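You operate a simulated robot arm through the tools that you are given. There is no shell and no other tool.

The job below is to be done with a simulated two-armed robot. You get a single attempt, and the scene is never put back.

## Task
Hold the grey freezer box on the top of the grey cart steady with one hand and put the empty intake bottle marked "954" in it with the other.

The check looks at the end state, three seconds after you hand in, the way a careful person would. Anything else that was tipped, shoved, dropped, spilled or broken makes it a failure.

## Robot
Two 7-joint arms with three-finger grippers on one trunk, on a base that moves. Base frame: it is fixed to the floor where the robot stands at the start and does not move with it; the origin is under the middle of the robot, x ahead of it, y to its left, z up; the surface under the hand at the start is at about z = 0.855. Lengths are in m, angles in rad, forces in N, time in s.
The left shoulder is at the start at [0.041, 0.154, 1.012], the right one opposite. With the tool pointing down near the work surface each hand reaches from about 0.1 to 0.62 m from the robot's upright axis, wherever it stands, measured 20 degrees to its own side. Places, roughly: grey freezer box [0.5, 1.25, 0.75]. Payload 2.69 kg a hand.
The tool frame of a hand sits at the grasp point between the pads (the TCP): z along the fingers, y along the line on which they close. The tips reach 0.029 m beyond it. The gripper opens to 0.12 m; its body begins 0.078 m behind the TCP.
Orientation is that of the tool frame in the base frame, as a unit quaternion [x, y, z, w]. With the fingers straight down and closing along the base's y, the tool's x points along the base's -x, its y along +y and its z along -z.

## Interface
- The arms move only by the tool nudge_tool. It takes "left_series", "right_series" or both (then of equal length, played together; a hand with none holds still); each is a list of rows, each a list of 7 numbers: the turn, a rotation vector about the base's x, y, z in rad, then the shift along the base's x, y, z in m, then the finger opening in m, from 0 to 0.12. In form: [[ax, ay, az, x, y, z, claw], ...]. A call has 1 to 20 rows; each row is the pose to reach, as a shift and turn from the pose commanded when the call began. A row lasts 0.2 s, in which the tool goes at most 0.05 m and 0.15 rad; a call with a longer step from one row to the next is refused whole, and so is a gripper value outside its range. Where a pose cannot be reached the arm comes as near as it can. A force on the tool above 40 N (or 10 N above the force at the start of the call, whichever is more), or a blocked arm, ends the call early, and 0.2 s more pass. Each finger travels about 0.1362 m/s and halts on what it meets, pressing with about 37 N; the grip force reading is that of the motor and also rises with nothing between the fingers. The clock runs only during rows and for 0.2 s after the last one: add rows that repeat a pose to give the fingers time. It gives the time, the measured TCP pose, the force on the tool (base axes), the opening and the grip force at its end, in the units of the frame above (readings bear some noise), with the torque about the TCP (base axes, N m) and any sound that the robot's microphone picked up.
- Cameras (640 x 400 px; columns grow to the right, rows downward): "scene" is now at [0.1517, -0.022, 1.1882]; the picture's right is [-0.23, -0.97, 0.00], its down [-0.30, 0.07, -0.95] and it looks along [0.93, -0.22, -0.30] (base axes); focal length 250 px, centre (320, 200). "left" rides on the left gripper at [0.063, 0, -0.104] in its tool frame; the picture's right is [-0.01, 1.00, 0.00], its down [-0.83, 0.00, -0.56] and it looks along [-0.56, 0.00, 0.83] (tool axes); focal length 275 px, centre (320, 200). "right" rides on the right gripper at [0.063, 0, -0.104] in its tool frame; the picture's right is [0.00, 1.00, 0.00], its down [-0.83, 0.00, -0.56] and it looks along [-0.56, 0.00, 0.83] (tool axes); focal length 275 px, centre (320, 200). There is no depth. A picture from a camera that has moved, and an enlarged one, comes with that camera's place and axes in the base frame and with its lens.
- camera(camera): a new picture of that camera. No time passes.
- raise_lower(by): moves the trunk up (or, below 0, down) by that many m; the arms and the scene camera ride with it, the base frame stays. It gives what a move gives, with no picture.
- roll_base(legs): drives the robot by 1 to 6 legs, each [ahead, left, turn to the left] in m, m and rad, along the robot's own axes; the way and the turn of a leg run together, so that a leg with both is an arc; at most 1.5 m and 3.142 rad a leg. The arms and the cameras ride along, it lands a little off, and it stops where it bumps. It gives what a move gives.
- head_to(pan, tilt): turns the head with the scene camera to pan (to the left, within 1.396 rad either way) and tilt (down, from -0.506 to 1.204), counted from straight ahead of the robot (the tilt from the chest, where the trunk bows). It gives what a move gives.
- zoom(camera, box): a new picture of the part [left, top, right, bottom] of that camera's present view, enlarged. No time passes.
- close_job(): hands the job in; it is judged then, once.

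Nothing tells you exact positions but the pictures and the camera data. Unless the task says otherwise, let go and move clear before handing in.

The tools are called after ">>>" as a command line: name --argument value ..., lists and objects as JSON in quotes. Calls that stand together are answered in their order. nudge_tool: Moves the arms, as the interface text tells. Its arguments: {"type":"object","properties":{"left_series":{"type":"array"},"right_series":{"type":"array"}},"required":[]} The other tools are called the same way: raise_lower (by) moves the trunk up or down; roll_base (legs) drives the base; head_to (pan, tilt) turns the head that bears the scene camera; camera (camera) takes a picture; zoom (camera, box) takes an enlarged picture of a part of a camera's view; close_job () hands the job in.

At the start:

```text
time_s: 0.0
left_tool_pos: [0.342, 0.0383, 1.0758]
left_tool_rot: [-0.001, 1.0, 0.0, 0.0]
left_wrist_force: [1.0, 0.3, -0.8]
left_torque: [0.0, 0.02, 0.0]
left_grip_width: 0.1201
left_gripper_force: 0.0
right_tool_pos: [0.3493, -0.2076, 1.1142]
right_tool_rot: [0.0, 1.0, 0.0, 0.0]
right_wrist_force: [0.4, 0.3, 0.5]
right_torque: [0.02, 0.01, -0.01]
right_grip_width: 0.1203
right_gripper_force: 0.1
trunk travel left (down, up): [-0.379, 0.059]
robot x, y, heading: [0.0018, -0.0024, 0.003]
head pan, tilt (commanded): [-0.23, 0.309]
```

scene: 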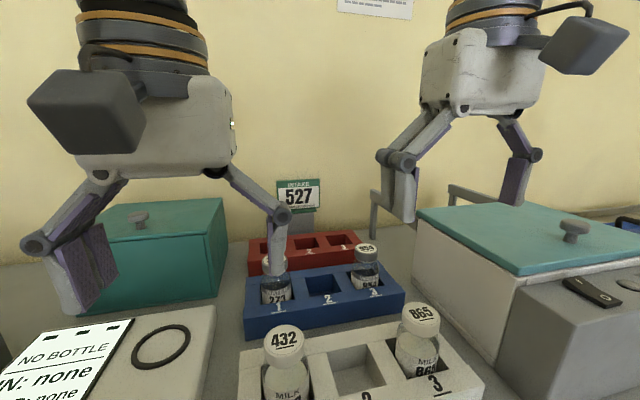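
right: 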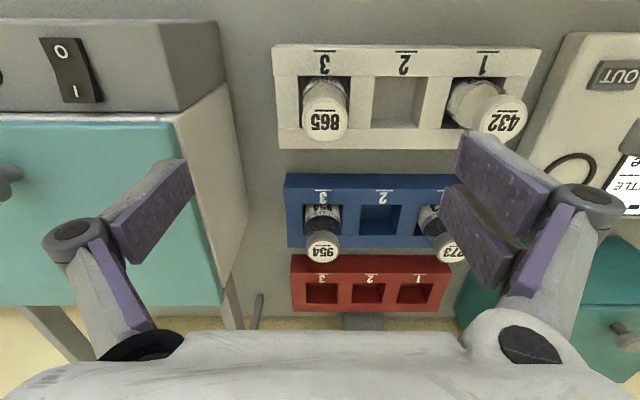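
left: 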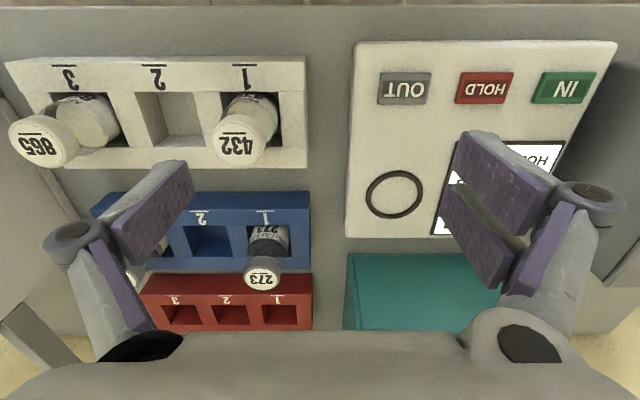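

I see a bench with a white, a blue and a red rack, a scanner panel on the left and a warmer on the right; a bottle marked 954 seems to stand in blue slot 3. I'll look closer at the labels, and look left for the cart, before moving.

>>> zoom --camera "scene" --box '[230, 170, 490, 400]'

>>> zoom --camera "right" --box '[270, 30, 550, 330]'

>>> zoom --camera "left" --box '[330, 30, 640, 340]'

>>> zoom --camera "scene" --box '[0, 280, 230, 400]'

```text
1.74 times, centred on (360, 285) of scene
camera zoom: at [0.1517, -0.022, 1.1882], right [-0.23, -0.97, 0.0], down [-0.3, 0.07, -0.95], along [0.93, -0.22, -0.3], focal length 434 px, centre (250, 52)
```

zoom: 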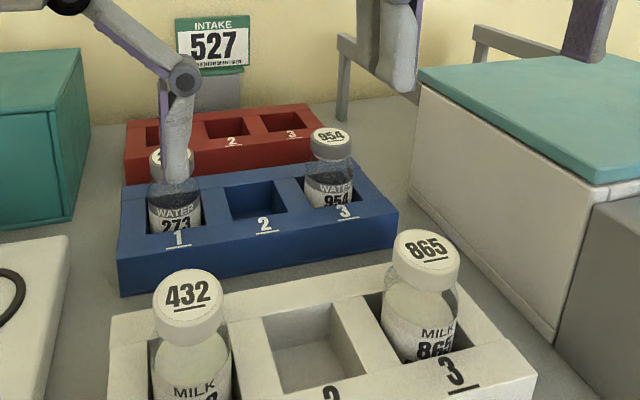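

```text
1.33 times, centred on (410, 180) of right
camera zoom: at [0.2863, -0.2092, 1.2189], right [0.0, 1.0, 0.0], down [0.83, 0.0, 0.56], along [0.56, 0.0, -0.83], focal length 367 px, centre (200, 227)
```

zoom: 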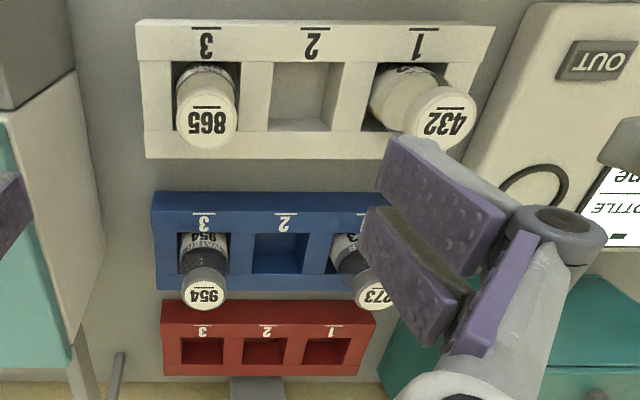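

```text
1.29 times, centred on (485, 185) of left
camera zoom: at [0.2794, 0.0392, 1.1806], right [0.0, 1.0, 0.0], down [0.83, 0.0, 0.56], along [0.56, 0.0, -0.83], focal length 355 px, centre (107, 219)
```

zoom: 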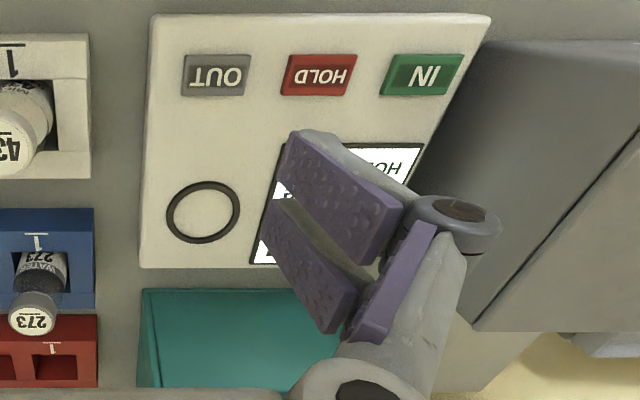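

```text
2.78 times, centred on (115, 340) of scene
camera zoom: at [0.1517, -0.022, 1.1882], right [-0.23, -0.97, 0.0], down [-0.3, 0.07, -0.95], along [0.93, -0.22, -0.3], focal length 695 px, centre (890, -190)
```

zoom: 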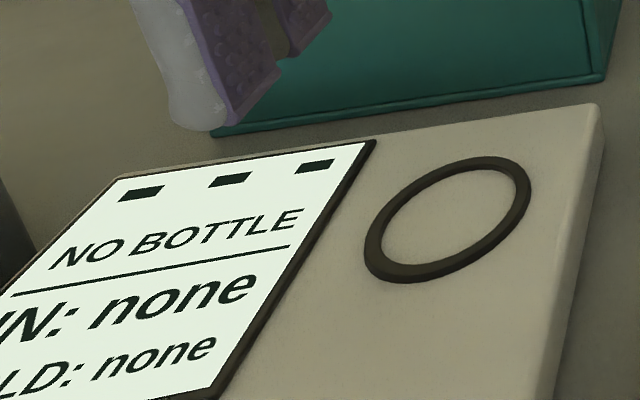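

The bottle in blue slot 3 reads "WATER 954"; I still have to confirm it is the empty one meant, and find the cart and the freezer box. I'll zoom in and then look around to the left.

>>> zoom --camera "scene" --box '[335, 230, 405, 300]'

>>> zoom --camera "right" --box '[280, 180, 380, 270]'

>>> head_to --pan 1.2 --tilt 0.4

```text
5.71 times, centred on (370, 265) of scene
camera zoom: at [0.1517, -0.022, 1.1882], right [-0.23, -0.97, 0.0], down [-0.3, 0.07, -0.95], along [0.93, -0.22, -0.3], focal length 1428 px, centre (34, -171)
```

zoom: 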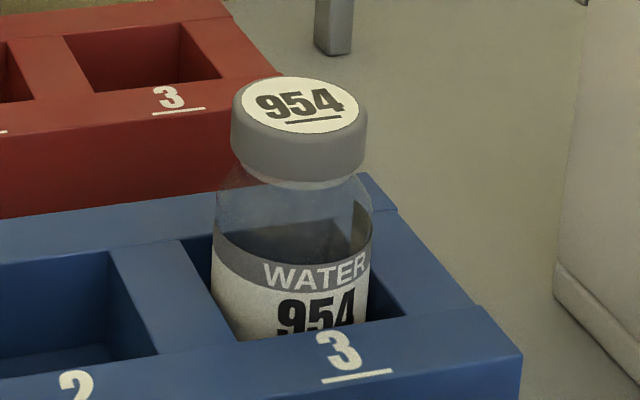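

```text
4.44 times, centred on (330, 225) of right
camera zoom: at [0.2863, -0.2092, 1.2189], right [0.0, 1.0, 0.0], down [0.83, 0.0, 0.56], along [0.56, 0.0, -0.83], focal length 1224 px, centre (276, 89)
```

zoom: 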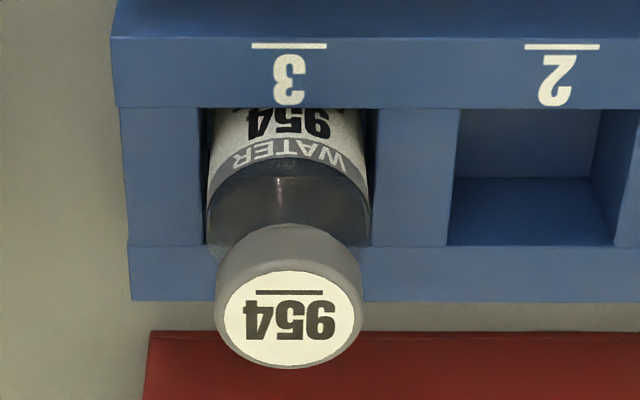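

```text
time_s: 1.6
left_tool_pos: [0.3418, 0.038, 1.0763]
left_tool_rot: [-0.001, 1.0, -0.001, -0.001]
left_wrist_force: [-0.4, 0.8, 0.3]
left_torque: [0.01, -0.03, -0.01]
left_grip_width: 0.12
left_gripper_force: 0.1
right_tool_pos: [0.35, -0.2075, 1.1139]
right_tool_rot: [-0.001, 1.0, -0.001, 0.0]
right_wrist_force: [-0.1, -0.8, -0.4]
right_torque: [-0.01, 0.02, 0.01]
right_grip_width: 0.1203
right_gripper_force: 0.0
trunk travel left (down, up): [-0.379, 0.059]
robot x, y, heading: [0.0009, 0.0003, -0.002]
head pan, tilt (commanded): [1.201, 0.4]
```

The blue slot 3 bottle has a grey cap and clear glass. Next I look left at the cart and its box.

>>> camera --camera "scene"

```text
taken
camera scene: at [0.0944, 0.0857, 1.1797], right [0.93, -0.36, 0.0], down [-0.14, -0.36, -0.92], along [0.33, 0.86, -0.39], focal length 250 px, centre (320, 200)
```

scene: 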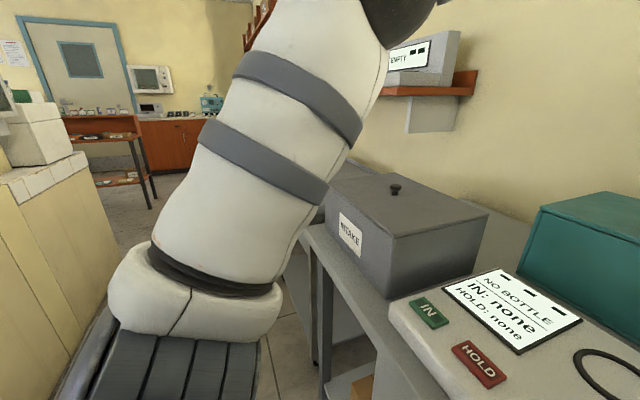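

A grey lidded box labelled "INTAKE" stands at the bench's left end, and there is a display reading "EMPTY" on a shelf. I'll zoom on those and look further around for other 954 bottles and the cart.

>>> zoom --camera "scene" --box '[300, 20, 640, 400]'

>>> zoom --camera "scene" --box '[380, 30, 480, 100]'

>>> zoom --camera "scene" --box '[0, 40, 240, 200]'

>>> head_to --pan 0.7 --tilt 0.1

```text
1.05 times, centred on (470, 210) of scene (not enlarged: the box is as wide or as high as the picture)
camera zoom: at [0.0944, 0.0857, 1.1797], right [0.93, -0.36, 0.0], down [-0.14, -0.36, -0.92], along [0.33, 0.86, -0.39], focal length 263 px, centre (162, 190)
```

zoom: 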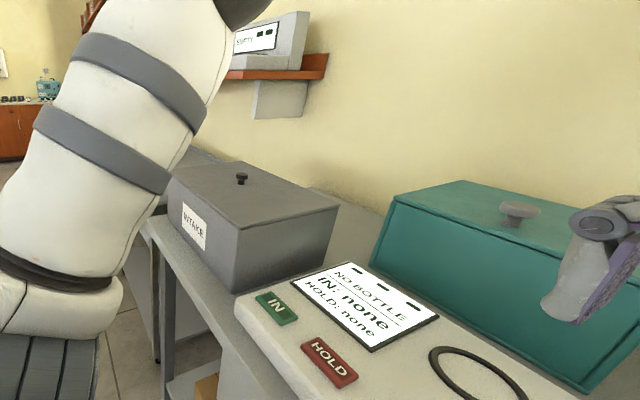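

```text
5.71 times, centred on (430, 65) of scene
camera zoom: at [0.0944, 0.0857, 1.1797], right [0.93, -0.36, 0.0], down [-0.14, -0.36, -0.92], along [0.33, 0.86, -0.39], focal length 1428 px, centre (-309, 971)
```

zoom: 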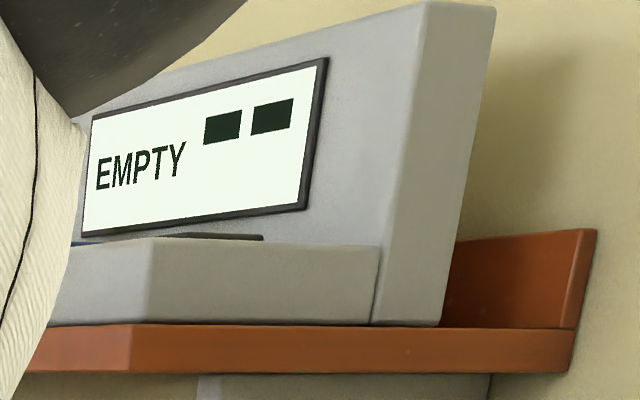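

```text
2.50 times, centred on (120, 120) of scene
camera zoom: at [0.0944, 0.0857, 1.1797], right [0.93, -0.36, 0.0], down [-0.14, -0.36, -0.92], along [0.33, 0.86, -0.39], focal length 625 px, centre (820, 400)
```

zoom: 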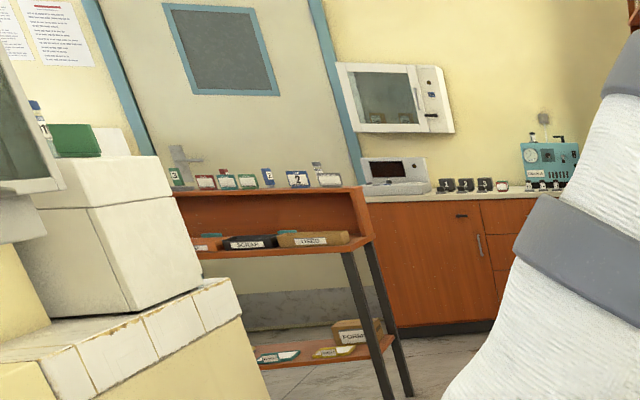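

```text
time_s: 2.5
left_tool_pos: [0.3423, 0.0389, 1.0766]
left_tool_rot: [-0.001, 1.0, 0.0, 0.0]
left_wrist_force: [-0.2, 0.0, -0.5]
left_torque: [0.0, -0.01, -0.02]
left_grip_width: 0.1201
left_gripper_force: 0.0
right_tool_pos: [0.3505, -0.2074, 1.1145]
right_tool_rot: [0.0, 1.0, 0.0, 0.0]
right_wrist_force: [0.1, -0.4, -0.4]
right_torque: [-0.01, 0.02, 0.0]
right_grip_width: 0.1201
right_gripper_force: 0.0
trunk travel left (down, up): [-0.379, 0.059]
robot x, y, heading: [0.0, 0.001, 0.001]
head pan, tilt (commanded): [0.7, 0.099]
```

The INTAKE box is at about (0.42, 0.5) on the bench; the cart with the freezer box should be further left, behind my left arm. I'll take this view and another.

>>> camera --camera "scene"

>>> head_to --pan 1.396 --tilt 0.5

>>> camera --camera "scene"

>>> head_to --pan -1.1 --tilt 0.4

>>> camera --camera "scene"

```text
taken
camera scene: at [0.1312, 0.0588, 1.2076], right [0.64, -0.76, 0.0], down [-0.08, -0.06, -0.99], along [0.76, 0.64, -0.1], focal length 250 px, centre (320, 200)
```

scene: 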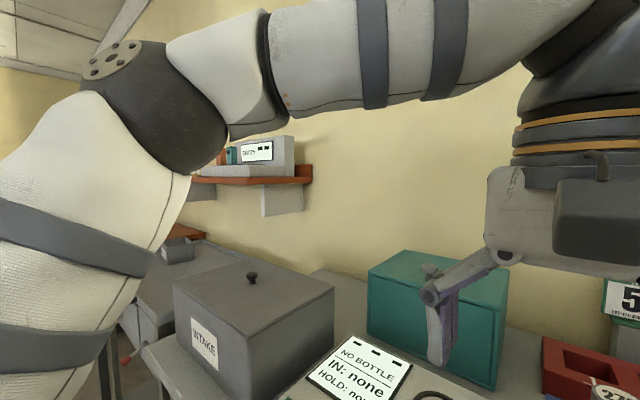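

```text
time_s: 3.5
left_tool_pos: [0.3412, 0.0393, 1.0772]
left_tool_rot: [-0.001, 1.0, 0.0, 0.001]
left_wrist_force: [-1.0, 0.8, 0.4]
left_torque: [-0.01, 0.01, 0.0]
left_grip_width: 0.12
left_gripper_force: 0.1
right_tool_pos: [0.3494, -0.2067, 1.1139]
right_tool_rot: [0.001, 1.0, 0.0, 0.0]
right_wrist_force: [0.0, -0.5, -0.1]
right_torque: [-0.03, 0.04, -0.06]
right_grip_width: 0.1198
right_gripper_force: 0.0
trunk travel left (down, up): [-0.379, 0.059]
robot x, y, heading: [0.0032, -0.001, 0.001]
head pan, tilt (commanded): [1.396, 0.499]
```

```text
taken
camera scene: at [0.0767, 0.089, 1.1706], right [0.98, -0.17, 0.0], down [-0.08, -0.47, -0.88], along [0.15, 0.86, -0.48], focal length 250 px, centre (320, 200)
```

scene: 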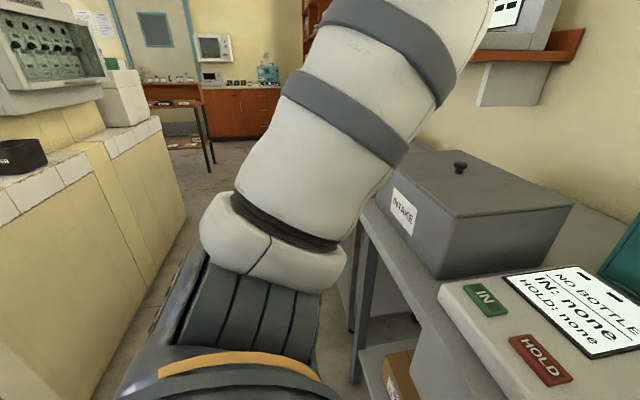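

```text
time_s: 5.8
left_tool_pos: [0.3423, 0.0384, 1.0761]
left_tool_rot: [-0.001, 1.0, 0.0, 0.0]
left_wrist_force: [0.1, -0.9, 0.0]
left_torque: [0.03, -0.05, -0.03]
left_grip_width: 0.1201
left_gripper_force: 0.1
right_tool_pos: [0.3503, -0.2067, 1.1157]
right_tool_rot: [0.0, 1.0, 0.0, 0.0]
right_wrist_force: [-0.1, -0.4, 0.2]
right_torque: [-0.03, -0.01, -0.01]
right_grip_width: 0.1197
right_gripper_force: 0.0
trunk travel left (down, up): [-0.379, 0.059]
robot x, y, heading: [-0.0001, 0.0015, 0.004]
head pan, tilt (commanded): [-1.1, 0.4]
```

```text
taken
camera scene: at [0.103, -0.0831, 1.1797], right [-0.89, -0.45, 0.0], down [-0.18, 0.35, -0.92], along [0.42, -0.82, -0.39], focal length 250 px, centre (320, 200)
```

scene: 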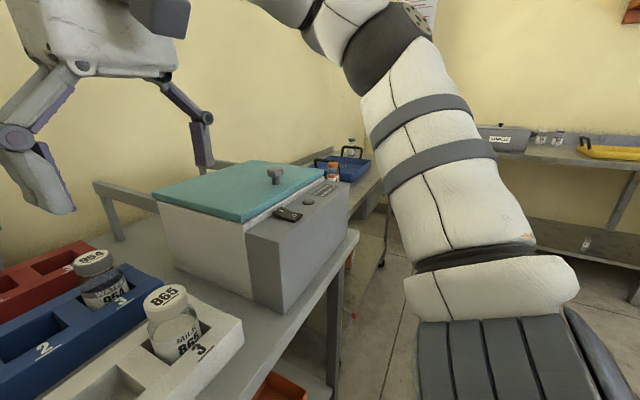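

I can see a blue tray with two bottles on a side table to the right, and a grey box on a cart with a drawer beyond the bench to the left. I'll zoom in on each of these.

>>> zoom --camera "scene" --box '[260, 110, 400, 220]'

>>> zoom --camera "scene" --box '[460, 100, 640, 210]'

>>> zoom --camera "scene" --box '[60, 230, 250, 370]'

>>> zoom --camera "scene" --box '[220, 300, 400, 400]'

>>> head_to --pan 0.55 --tilt 0.35

>>> camera --camera "scene"

>>> zoom --camera "scene" --box '[40, 100, 260, 300]'

```text
3.64 times, centred on (330, 165) of scene
camera zoom: at [0.103, -0.0831, 1.1797], right [-0.89, -0.45, 0.0], down [-0.18, 0.35, -0.92], along [0.42, -0.82, -0.39], focal length 909 px, centre (284, 327)
```

zoom: 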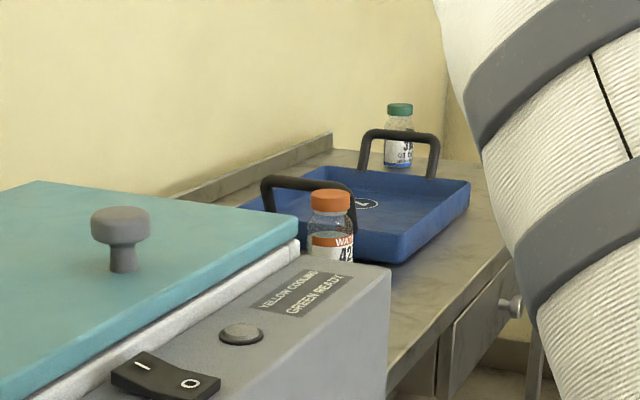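

```text
3.56 times, centred on (550, 155) of scene
camera zoom: at [0.103, -0.0831, 1.1797], right [-0.89, -0.45, 0.0], down [-0.18, 0.35, -0.92], along [0.42, -0.82, -0.39], focal length 888 px, centre (-498, 360)
```

zoom: 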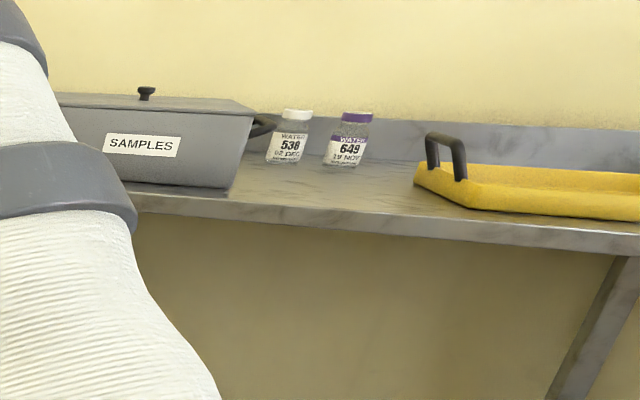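

```text
2.86 times, centred on (155, 300) of scene
camera zoom: at [0.103, -0.0831, 1.1797], right [-0.89, -0.45, 0.0], down [-0.18, 0.35, -0.92], along [0.42, -0.82, -0.39], focal length 714 px, centre (791, -86)
```

zoom: 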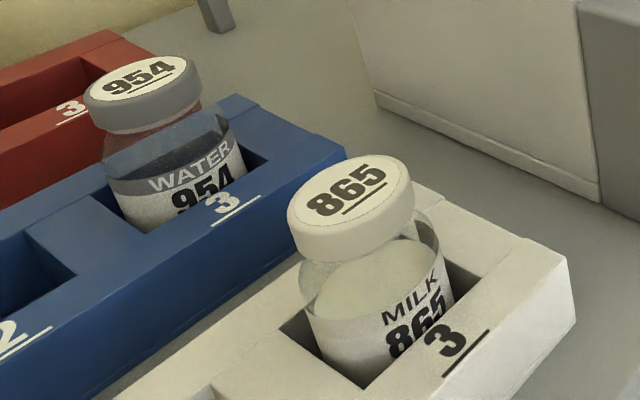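

```text
3.56 times, centred on (310, 350) of scene
camera zoom: at [0.103, -0.0831, 1.1797], right [-0.89, -0.45, 0.0], down [-0.18, 0.35, -0.92], along [0.42, -0.82, -0.39], focal length 888 px, centre (356, -333)
```

zoom: 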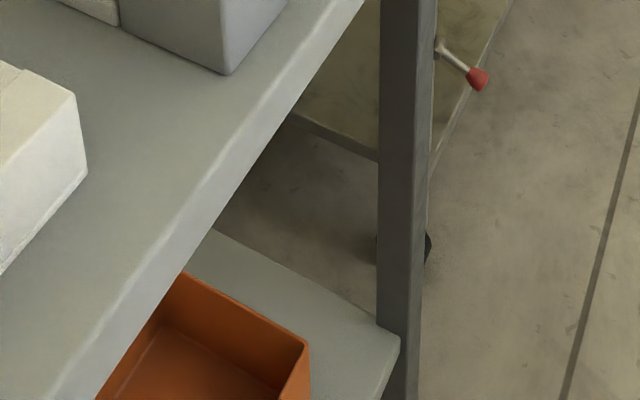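

```text
time_s: 7.5
left_tool_pos: [0.3415, 0.039, 1.0765]
left_tool_rot: [-0.001, 1.0, 0.001, 0.001]
left_wrist_force: [0.8, 0.6, 0.3]
left_torque: [0.02, 0.02, 0.0]
left_grip_width: 0.12
left_gripper_force: 0.1
right_tool_pos: [0.3482, -0.2074, 1.1154]
right_tool_rot: [0.0, 1.0, 0.0, 0.001]
right_wrist_force: [0.1, 0.0, -0.6]
right_torque: [0.05, -0.01, -0.01]
right_grip_width: 0.12
right_gripper_force: 0.1
trunk travel left (down, up): [-0.379, 0.059]
robot x, y, heading: [0.0026, 0.0019, 0.001]
head pan, tilt (commanded): [0.55, 0.351]
```

```text
taken
camera scene: at [0.1403, 0.048, 1.1843], right [0.52, -0.85, 0.0], down [-0.29, -0.18, -0.94], along [0.8, 0.49, -0.34], focal length 250 px, centre (320, 200)
```

scene: 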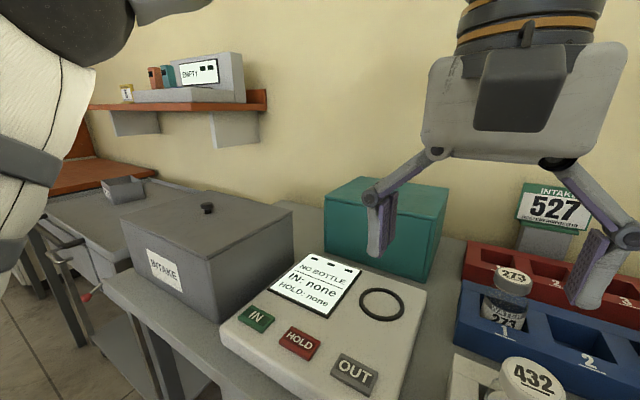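

```text
2.00 times, centred on (150, 200) of scene
camera zoom: at [0.1403, 0.048, 1.1843], right [0.52, -0.85, 0.0], down [-0.29, -0.18, -0.94], along [0.8, 0.49, -0.34], focal length 500 px, centre (660, 200)
```

zoom: 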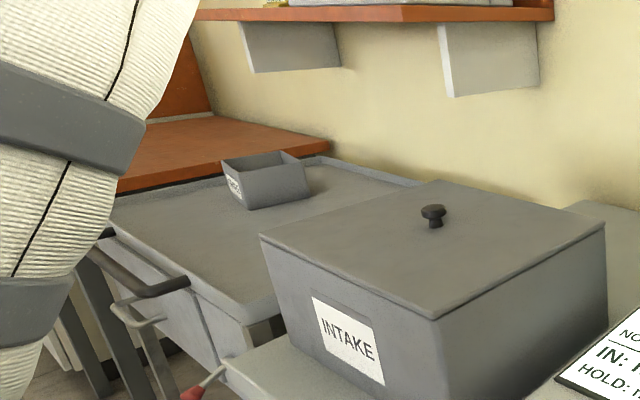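

I see a small open grey box on the cart top beyond the INTAKE box; that should be the freezer box. I'll zoom on the intake sign, the shelf items and the labels to settle which bottle is meant.

>>> zoom --camera "scene" --box '[500, 170, 610, 240]'

>>> zoom --camera "scene" --box '[110, 40, 260, 120]'

>>> zoom --camera "scene" --box '[460, 250, 560, 350]'

>>> zoom --camera "scene" --box '[80, 150, 170, 230]'

>>> zoom --camera "left" --box '[220, 200, 310, 300]'

>>> head_to --pan -0.4 --tilt -0.1

>>> camera --camera "scene"

```text
5.71 times, centred on (555, 205) of scene
camera zoom: at [0.1403, 0.048, 1.1843], right [0.52, -0.85, 0.0], down [-0.29, -0.18, -0.94], along [0.8, 0.49, -0.34], focal length 1428 px, centre (-1023, 171)
```

zoom: 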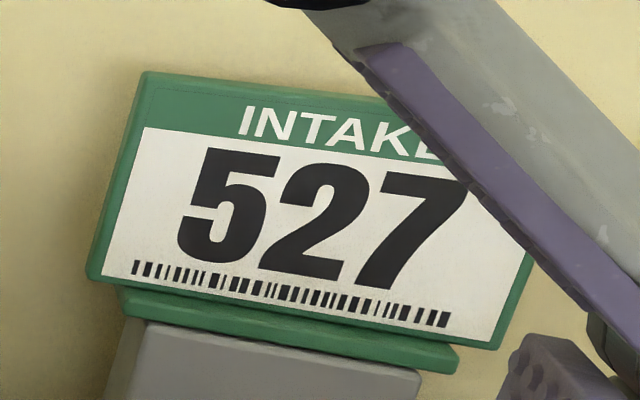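

```text
4.27 times, centred on (185, 80) of scene
camera zoom: at [0.1403, 0.048, 1.1843], right [0.52, -0.85, 0.0], down [-0.29, -0.18, -0.94], along [0.8, 0.49, -0.34], focal length 1066 px, centre (896, 712)
```

zoom: 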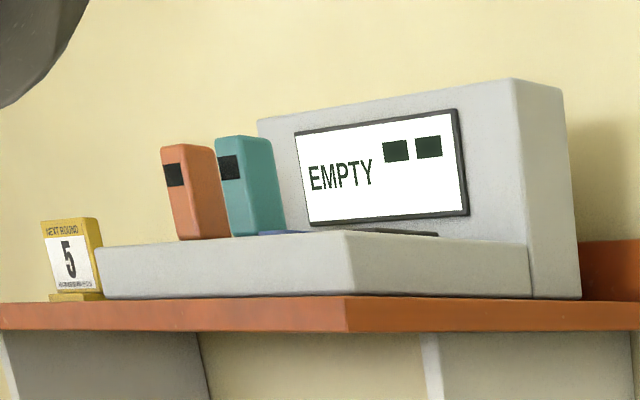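

```text
4.00 times, centred on (510, 300) of scene
camera zoom: at [0.1403, 0.048, 1.1843], right [0.52, -0.85, 0.0], down [-0.29, -0.18, -0.94], along [0.8, 0.49, -0.34], focal length 999 px, centre (-440, -200)
```

zoom: 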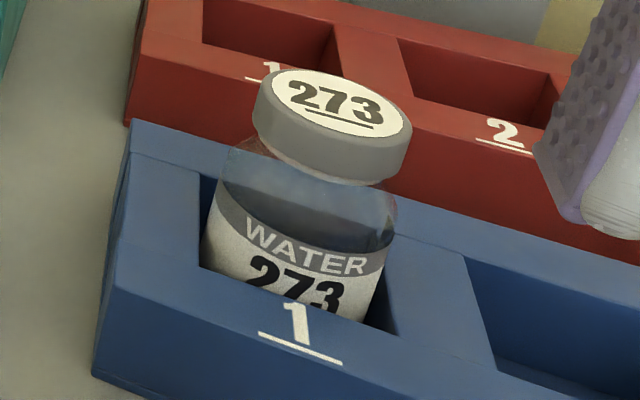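

```text
5.00 times, centred on (125, 190) of scene
camera zoom: at [0.1403, 0.048, 1.1843], right [0.52, -0.85, 0.0], down [-0.29, -0.18, -0.94], along [0.8, 0.49, -0.34], focal length 1249 px, centre (1295, 250)
```

zoom: 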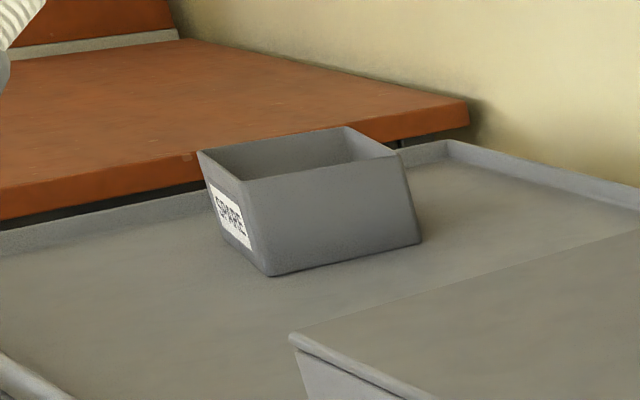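

```text
4.00 times, centred on (265, 250) of left
camera zoom: at [0.2794, 0.0392, 1.1806], right [0.0, 1.0, 0.0], down [0.83, 0.0, 0.56], along [0.56, 0.0, -0.83], focal length 1101 px, centre (540, 0)
```

zoom: 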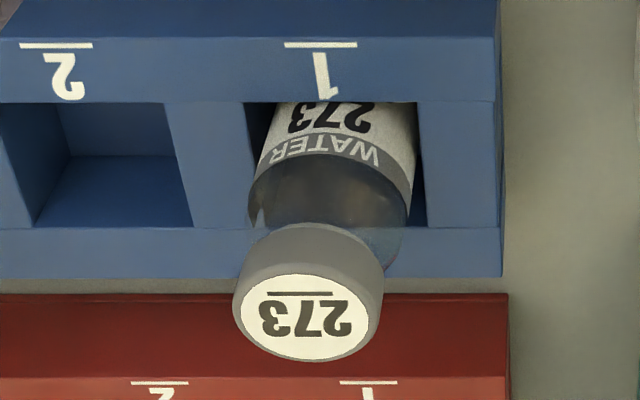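

```text
time_s: 8.7
left_tool_pos: [0.3412, 0.039, 1.0749]
left_tool_rot: [-0.001, 1.0, 0.0, 0.0]
left_wrist_force: [-0.1, 0.1, -0.4]
left_torque: [0.01, 0.01, 0.03]
left_grip_width: 0.1201
left_gripper_force: 0.0
right_tool_pos: [0.3502, -0.2066, 1.1146]
right_tool_rot: [0.0, 1.0, 0.0, 0.0]
right_wrist_force: [0.1, -0.6, 0.1]
right_torque: [0.01, -0.03, -0.02]
right_grip_width: 0.1198
right_gripper_force: 0.1
trunk travel left (down, up): [-0.379, 0.059]
robot x, y, heading: [-0.0008, 0.001, 0.003]
head pan, tilt (commanded): [-0.4, -0.099]
```

```text
taken
camera scene: at [0.1411, -0.0344, 1.2255], right [-0.39, -0.92, 0.0], down [0.09, -0.04, -1.0], along [0.92, -0.39, 0.1], focal length 250 px, centre (320, 200)
```

scene: 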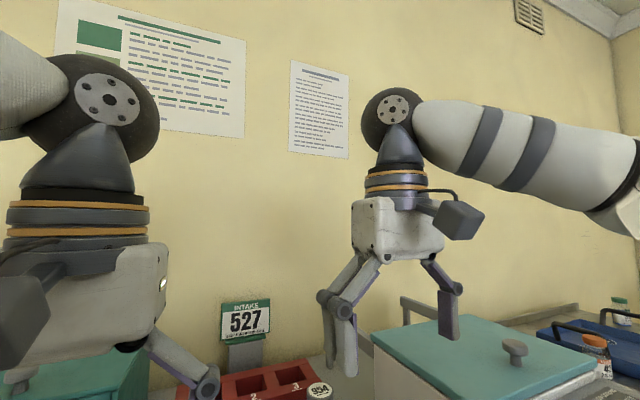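

The posters on the wall may hold notes, so I'll zoom on these before deciding; the 954 bottle in blue slot 3 is the leading candidate.

>>> zoom --camera "scene" --box '[50, 0, 250, 140]'

>>> zoom --camera "scene" --box '[285, 55, 355, 165]'

>>> head_to --pan 0.2 --tilt 0.9

>>> camera --camera "scene"

```text
2.86 times, centred on (150, 70) of scene
camera zoom: at [0.1411, -0.0344, 1.2255], right [-0.39, -0.92, 0.0], down [0.09, -0.04, -1.0], along [0.92, -0.39, 0.1], focal length 714 px, centre (806, 571)
```

zoom: 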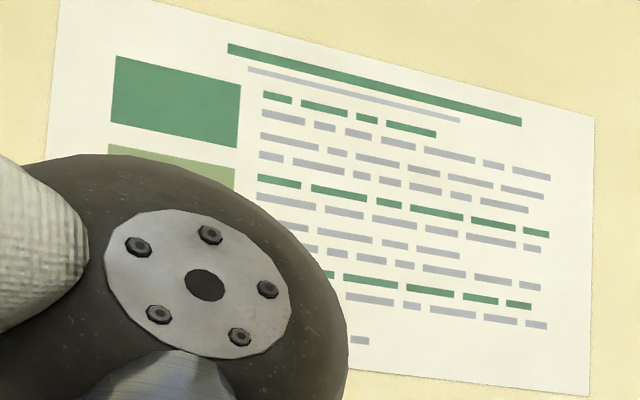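

```text
3.64 times, centred on (320, 110) of scene
camera zoom: at [0.1411, -0.0344, 1.2255], right [-0.39, -0.92, 0.0], down [0.09, -0.04, -1.0], along [0.92, -0.39, 0.1], focal length 909 px, centre (320, 527)
```

zoom: 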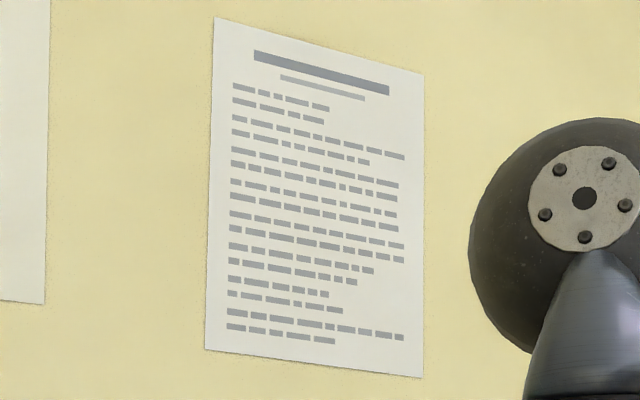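

```text
time_s: 10.0
left_tool_pos: [0.3409, 0.038, 1.0773]
left_tool_rot: [-0.001, 1.0, 0.0, -0.001]
left_wrist_force: [0.3, 1.1, -0.2]
left_torque: [-0.01, 0.0, -0.03]
left_grip_width: 0.1197
left_gripper_force: 0.1
right_tool_pos: [0.349, -0.2072, 1.1145]
right_tool_rot: [0.0, 1.0, 0.0, 0.001]
right_wrist_force: [0.3, -0.3, -0.8]
right_torque: [-0.04, 0.02, -0.03]
right_grip_width: 0.1201
right_gripper_force: 0.1
trunk travel left (down, up): [-0.379, 0.059]
robot x, y, heading: [0.002, -0.0051, 0.003]
head pan, tilt (commanded): [0.201, 0.901]
```

```text
taken
camera scene: at [0.1349, 0.0144, 1.1368], right [0.2, -0.98, 0.0], down [-0.77, -0.16, -0.62], along [0.61, 0.12, -0.78], focal length 250 px, centre (320, 200)
```

scene: 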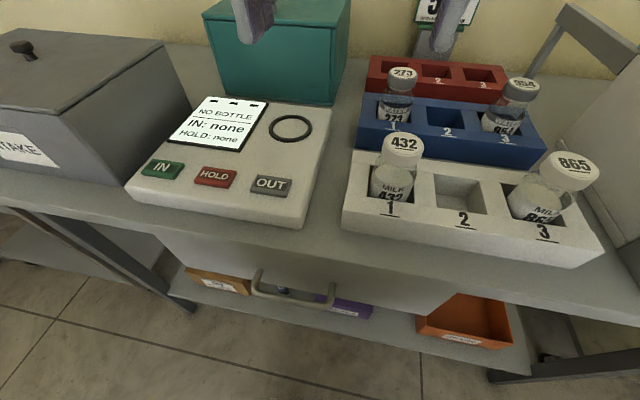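

The posters are unreadable filler. I'll zoom on the two water bottles for a fill level, and on the things under the bench.

>>> zoom --camera "scene" --box '[360, 50, 560, 160]'

>>> zoom --camera "scene" --box '[470, 65, 550, 145]'

>>> zoom --camera "scene" --box '[170, 240, 530, 370]'

>>> zoom --camera "scene" --box '[360, 120, 610, 250]'

```text
3.20 times, centred on (460, 105) of scene
camera zoom: at [0.1349, 0.0144, 1.1368], right [0.2, -0.98, 0.0], down [-0.77, -0.16, -0.62], along [0.61, 0.12, -0.78], focal length 800 px, centre (-128, 504)
```

zoom: 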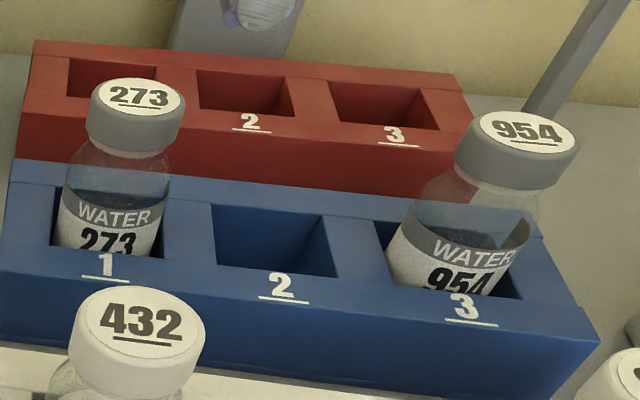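

```text
5.00 times, centred on (510, 105) of scene
camera zoom: at [0.1349, 0.0144, 1.1368], right [0.2, -0.98, 0.0], down [-0.77, -0.16, -0.62], along [0.61, 0.12, -0.78], focal length 1249 px, centre (-630, 675)
```

zoom: 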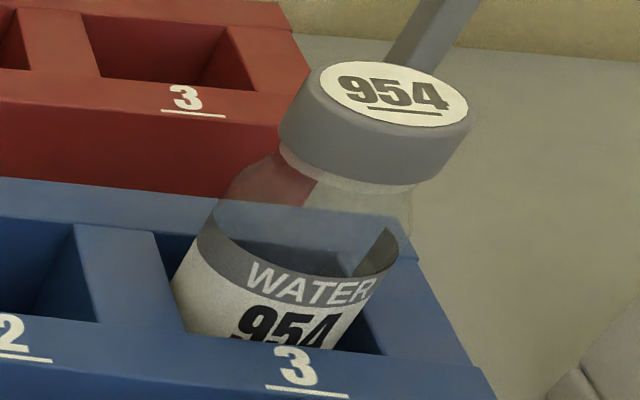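

```text
1.78 times, centred on (350, 305) of scene
camera zoom: at [0.1349, 0.0144, 1.1368], right [0.2, -0.98, 0.0], down [-0.77, -0.16, -0.62], along [0.61, 0.12, -0.78], focal length 444 px, centre (267, 13)
```

zoom: 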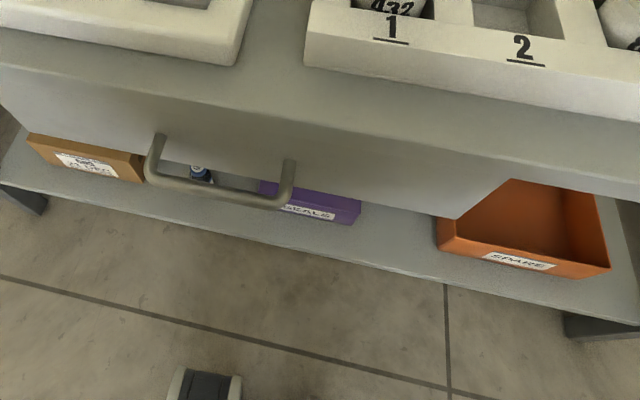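

```text
2.56 times, centred on (485, 185) of scene
camera zoom: at [0.1349, 0.0144, 1.1368], right [0.2, -0.98, 0.0], down [-0.77, -0.16, -0.62], along [0.61, 0.12, -0.78], focal length 640 px, centre (-102, 238)
```

zoom: 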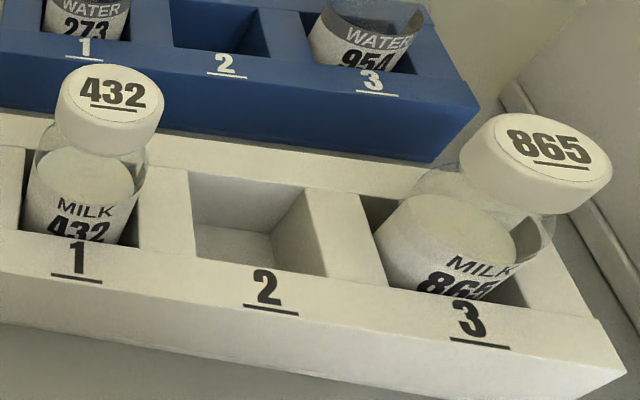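

The 954 bottle stands in blue slot 3 with its cap top at about (0.545, -0.206, 0.958); the rack top is near z = 0.887 and the chiller lid edge near y = -0.335. I'll bring the right hand over it high up, with a narrower opening, and check the alignment.

>>> head_to --pan -0.35 --tilt 0.45

>>> nudge_tool --right_series '[[0, 0, 0, 0.045, 0, 0, 0.1], [0, 0, 0, 0.09, 0, 0, 0.09], [0, 0, 0, 0.135, 0, 0, 0.08], [0, 0, 0, 0.165, 0, 0, 0.08], [0, 0, 0, 0.165, 0, 0, 0.08]]'

>>> camera --camera "right"

>>> camera --camera "scene"

```text
time_s: 11.0
left_tool_pos: [0.3412, 0.0381, 1.0758]
left_tool_rot: [-0.001, 1.0, 0.0, 0.0]
left_wrist_force: [-0.3, -0.4, 0.5]
left_torque: [0.03, 0.0, 0.0]
left_grip_width: 0.12
left_gripper_force: 0.1
right_tool_pos: [0.3492, -0.2076, 1.1146]
right_tool_rot: [0.0, 1.0, -0.001, 0.001]
right_wrist_force: [-0.5, -0.2, -0.1]
right_torque: [-0.01, 0.0, 0.03]
right_grip_width: 0.1199
right_gripper_force: 0.1
trunk travel left (down, up): [-0.379, 0.059]
robot x, y, heading: [-0.0003, -0.0007, -0.001]
head pan, tilt (commanded): [-0.351, 0.45]
```

```text
time_s: 12.2
left_tool_pos: [0.3418, 0.0392, 1.0751]
left_tool_rot: [0.0, 1.0, 0.0, 0.0]
left_wrist_force: [0.8, -0.1, -0.4]
left_torque: [0.02, 0.02, 0.02]
left_grip_width: 0.1199
left_gripper_force: 0.1
right_tool_pos: [0.4941, -0.2066, 1.1135]
right_tool_rot: [-0.001, 1.0, -0.001, 0.0]
right_wrist_force: [0.3, -0.7, 0.0]
right_torque: [0.01, -0.02, 0.0]
right_grip_width: 0.0799
right_gripper_force: 0.1
right hand out of reach, approached as far as the arm can: row 4, 5
trunk travel left (down, up): [-0.379, 0.059]
robot x, y, heading: [0.002, -0.0, -0.002]
head pan, tilt (commanded): [-0.351, 0.45]
```

```text
taken
camera right: at [0.4318, -0.2092, 1.2176], right [-0.01, 1.0, 0.0], down [0.83, 0.01, 0.56], along [0.56, 0.0, -0.83], focal length 275 px, centre (320, 200)
```

right: 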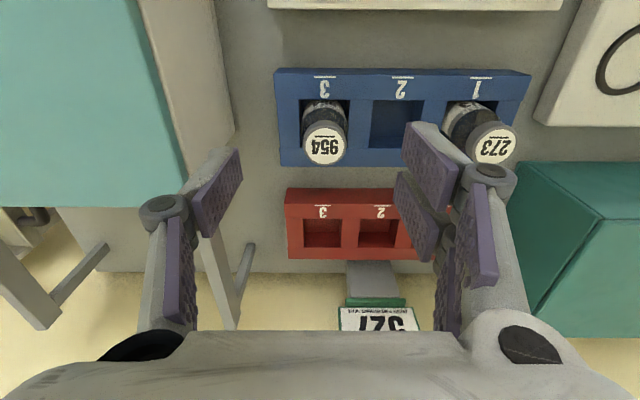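

```text
taken
camera scene: at [0.1475, -0.032, 1.175], right [-0.34, -0.94, 0.0], down [-0.41, 0.15, -0.9], along [0.85, -0.31, -0.44], focal length 250 px, centre (320, 200)
```

scene: 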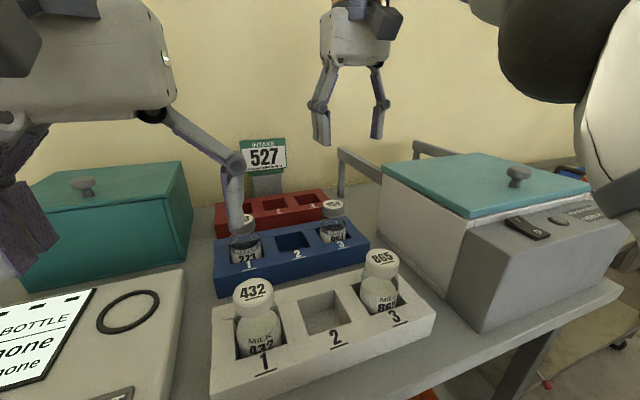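

The arm runs out of reach at this height, so I'll have to come in lower. First I refine the cap position with zooms.

>>> zoom --camera "right" --box '[270, 60, 400, 180]'

>>> zoom --camera "scene" --box '[290, 180, 380, 270]'

```text
3.33 times, centred on (335, 120) of right
camera zoom: at [0.4318, -0.2092, 1.2176], right [-0.01, 1.0, 0.0], down [0.83, 0.01, 0.56], along [0.56, 0.0, -0.83], focal length 918 px, centre (270, 467)
```

zoom: 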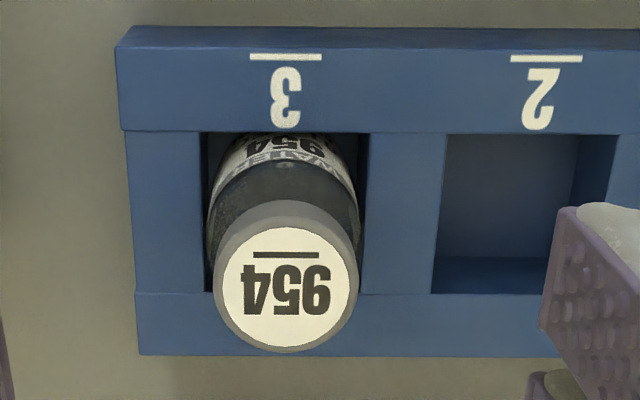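

```text
4.44 times, centred on (335, 225) of scene
camera zoom: at [0.1475, -0.032, 1.175], right [-0.34, -0.94, 0.0], down [-0.41, 0.15, -0.9], along [0.85, -0.31, -0.44], focal length 1110 px, centre (253, 89)
```

zoom: 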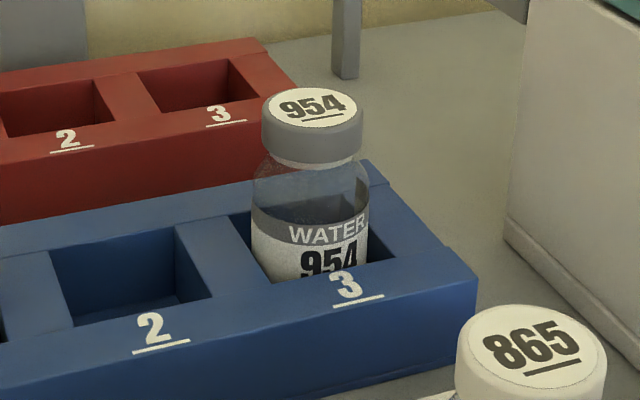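

The cap top is at about (0.542, -0.204, 0.958) from two cameras. I'll go down to z about 1.02, where the reach is longer, and read the pose.

>>> nudge_tool --right_series '[[0, 0, 0, 0, 0, -0.045, 0.08], [0, 0, 0, 0, 0, -0.09, 0.08], [0, 0, 0, 0, 0, -0.09, 0.08]]'

```text
time_s: 13.0
left_tool_pos: [0.3412, 0.039, 1.0762]
left_tool_rot: [0.0, 1.0, 0.0, -0.001]
left_wrist_force: [-0.7, -0.9, 0.7]
left_torque: [-0.02, 0.01, 0.0]
left_grip_width: 0.1199
left_gripper_force: 0.0
right_tool_pos: [0.4915, -0.208, 1.0241]
right_tool_rot: [0.0, 1.0, 0.0, 0.0]
right_wrist_force: [0.0, 0.1, 0.0]
right_torque: [0.03, -0.02, -0.03]
right_grip_width: 0.0799
right_gripper_force: 0.0
trunk travel left (down, up): [-0.379, 0.059]
robot x, y, heading: [-0.0027, 0.0017, 0.001]
head pan, tilt (commanded): [-0.351, 0.45]
```

The right hand is at (0.492, -0.207, 1.024). Now forward over the bottle, about +0.05 in x and +0.003 in y, then check the picture.

>>> nudge_tool --right_series '[[0, 0, 0, 0.025, 0.002, 0, 0.08], [0, 0, 0, 0.0495, 0.003, 0, 0.08], [0, 0, 0, 0.0495, 0.003, 0, 0.08]]'

>>> camera --camera "right"

>>> camera --camera "scene"

```text
time_s: 13.8
left_tool_pos: [0.3397, 0.0383, 1.0765]
left_tool_rot: [-0.001, 1.0, 0.0, 0.001]
left_wrist_force: [0.0, 0.0, 0.6]
left_torque: [-0.01, -0.04, -0.01]
left_grip_width: 0.12
left_gripper_force: 0.1
right_tool_pos: [0.5419, -0.2043, 1.0261]
right_tool_rot: [0.0, 1.0, 0.0, 0.0]
right_wrist_force: [-0.2, 0.4, -0.9]
right_torque: [0.01, -0.03, 0.01]
right_grip_width: 0.0803
right_gripper_force: 0.0
trunk travel left (down, up): [-0.379, 0.059]
robot x, y, heading: [-0.0023, 0.0015, 0.001]
head pan, tilt (commanded): [-0.351, 0.45]
```

```text
taken
camera right: at [0.4786, -0.2076, 1.1297], right [-0.01, 1.0, 0.0], down [0.83, 0.0, 0.56], along [0.56, 0.0, -0.83], focal length 275 px, centre (320, 200)
```

right: 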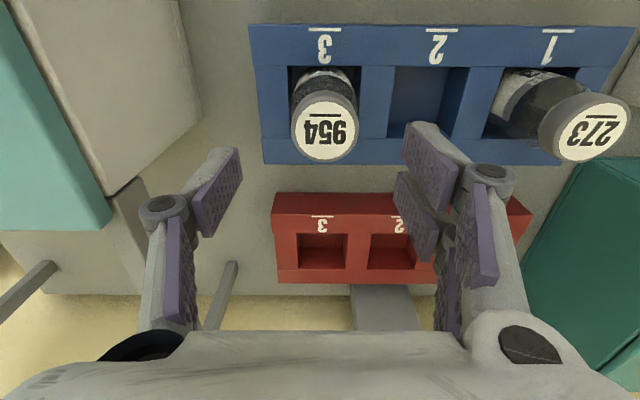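

```text
taken
camera scene: at [0.1468, -0.0323, 1.1752], right [-0.34, -0.94, 0.0], down [-0.41, 0.15, -0.9], along [0.85, -0.31, -0.43], focal length 250 px, centre (320, 200)
```

scene: 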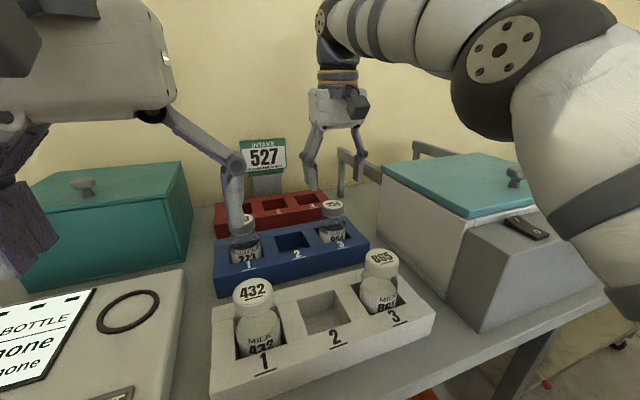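

The bottle sits centred between the open fingers. I'll lower to TCP z about 0.955 so that the pads close on the cap only, and stop to check before closing.

>>> nudge_tool --right_series '[[0, 0, 0, -0.001, 0, -0.03, 0.08], [0, 0, 0, -0.001, 0, -0.055, 0.08], [0, 0, 0, -0.001, 0, -0.07, 0.08], [0, 0, 0, -0.001, 0, -0.07, 0.08]]'

>>> camera --camera "right"

>>> zoom --camera "scene" --box '[250, 80, 430, 280]'

```text
time_s: 14.8
left_tool_pos: [0.3417, 0.0379, 1.0762]
left_tool_rot: [-0.002, 1.0, 0.0, 0.001]
left_wrist_force: [0.9, -0.4, -0.5]
left_torque: [-0.01, -0.01, 0.05]
left_grip_width: 0.1198
left_gripper_force: 0.0
right_tool_pos: [0.5411, -0.2046, 0.956]
right_tool_rot: [0.0, 1.0, 0.0, -0.001]
right_wrist_force: [0.3, -0.1, -0.5]
right_torque: [0.01, 0.0, 0.02]
right_grip_width: 0.0801
right_gripper_force: 0.1
trunk travel left (down, up): [-0.379, 0.059]
robot x, y, heading: [0.0006, 0.0034, 0.001]
head pan, tilt (commanded): [-0.351, 0.45]
```

```text
taken
camera right: at [0.4778, -0.2066, 1.0597], right [0.0, 1.0, 0.0], down [0.83, 0.0, 0.56], along [0.56, 0.0, -0.83], focal length 275 px, centre (320, 200)
```

right: 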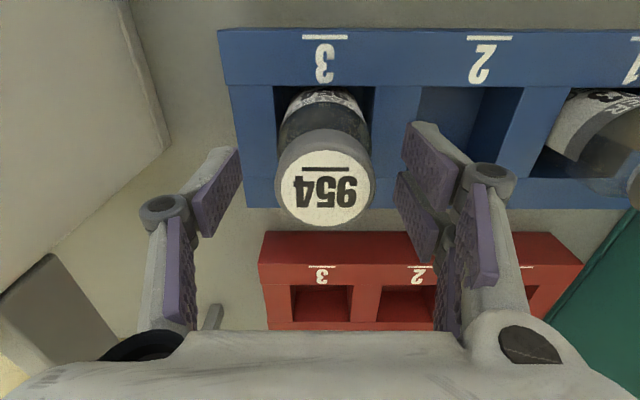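

```text
2.00 times, centred on (340, 180) of scene
camera zoom: at [0.1471, -0.0322, 1.1751], right [-0.34, -0.94, 0.0], down [-0.41, 0.15, -0.9], along [0.85, -0.31, -0.44], focal length 500 px, centre (280, 240)
```

zoom: 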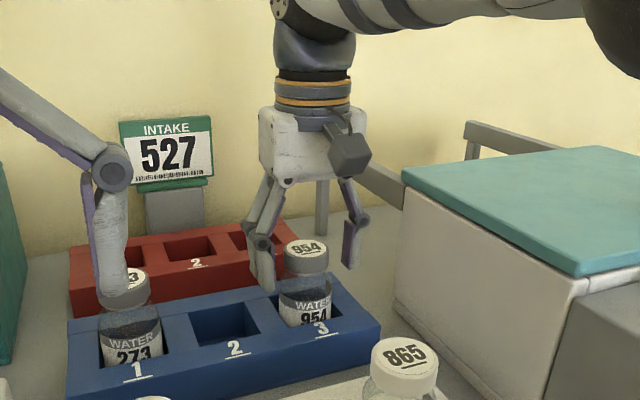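

The cap is centred between the pads at TCP height. I close now.

>>> nudge_tool --right_series '[[0, 0, 0, 0, 0, 0, 0.06], [0, 0, 0, 0, 0, 0, 0.045], [0, 0, 0, 0, 0, 0, 0.03], [0, 0, 0, 0, 0, 0, 0.03], [0, 0, 0, 0, 0, 0, 0.03]]'

>>> camera --camera "right"

```text
time_s: 16.0
left_tool_pos: [0.3414, 0.0389, 1.0758]
left_tool_rot: [0.0, 1.0, 0.0, 0.0]
left_wrist_force: [-0.4, -0.3, 0.1]
left_torque: [0.01, -0.04, 0.0]
left_grip_width: 0.1203
left_gripper_force: 0.1
right_tool_pos: [0.5414, -0.2049, 0.9556]
right_tool_rot: [0.0, 1.0, -0.001, 0.0]
right_wrist_force: [0.1, 0.5, 0.5]
right_torque: [0.01, 0.02, -0.02]
right_grip_width: 0.0463
right_gripper_force: 37.1
trunk travel left (down, up): [-0.379, 0.059]
robot x, y, heading: [0.0007, 0.0009, -0.004]
head pan, tilt (commanded): [-0.351, 0.45]
```

```text
taken
camera right: at [0.4778, -0.2065, 1.06], right [0.0, 1.0, 0.0], down [0.83, 0.0, 0.56], along [0.56, 0.0, -0.83], focal length 275 px, centre (320, 200)
```

right: 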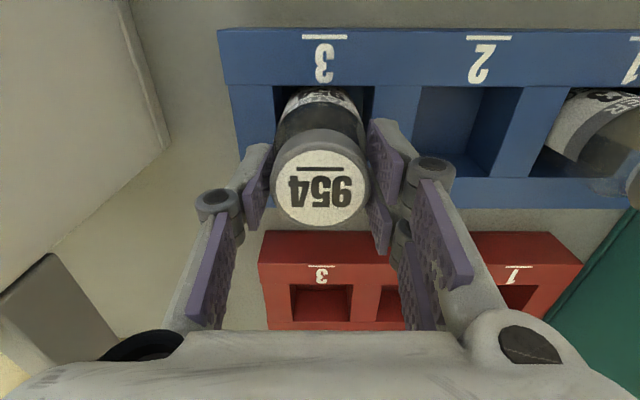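

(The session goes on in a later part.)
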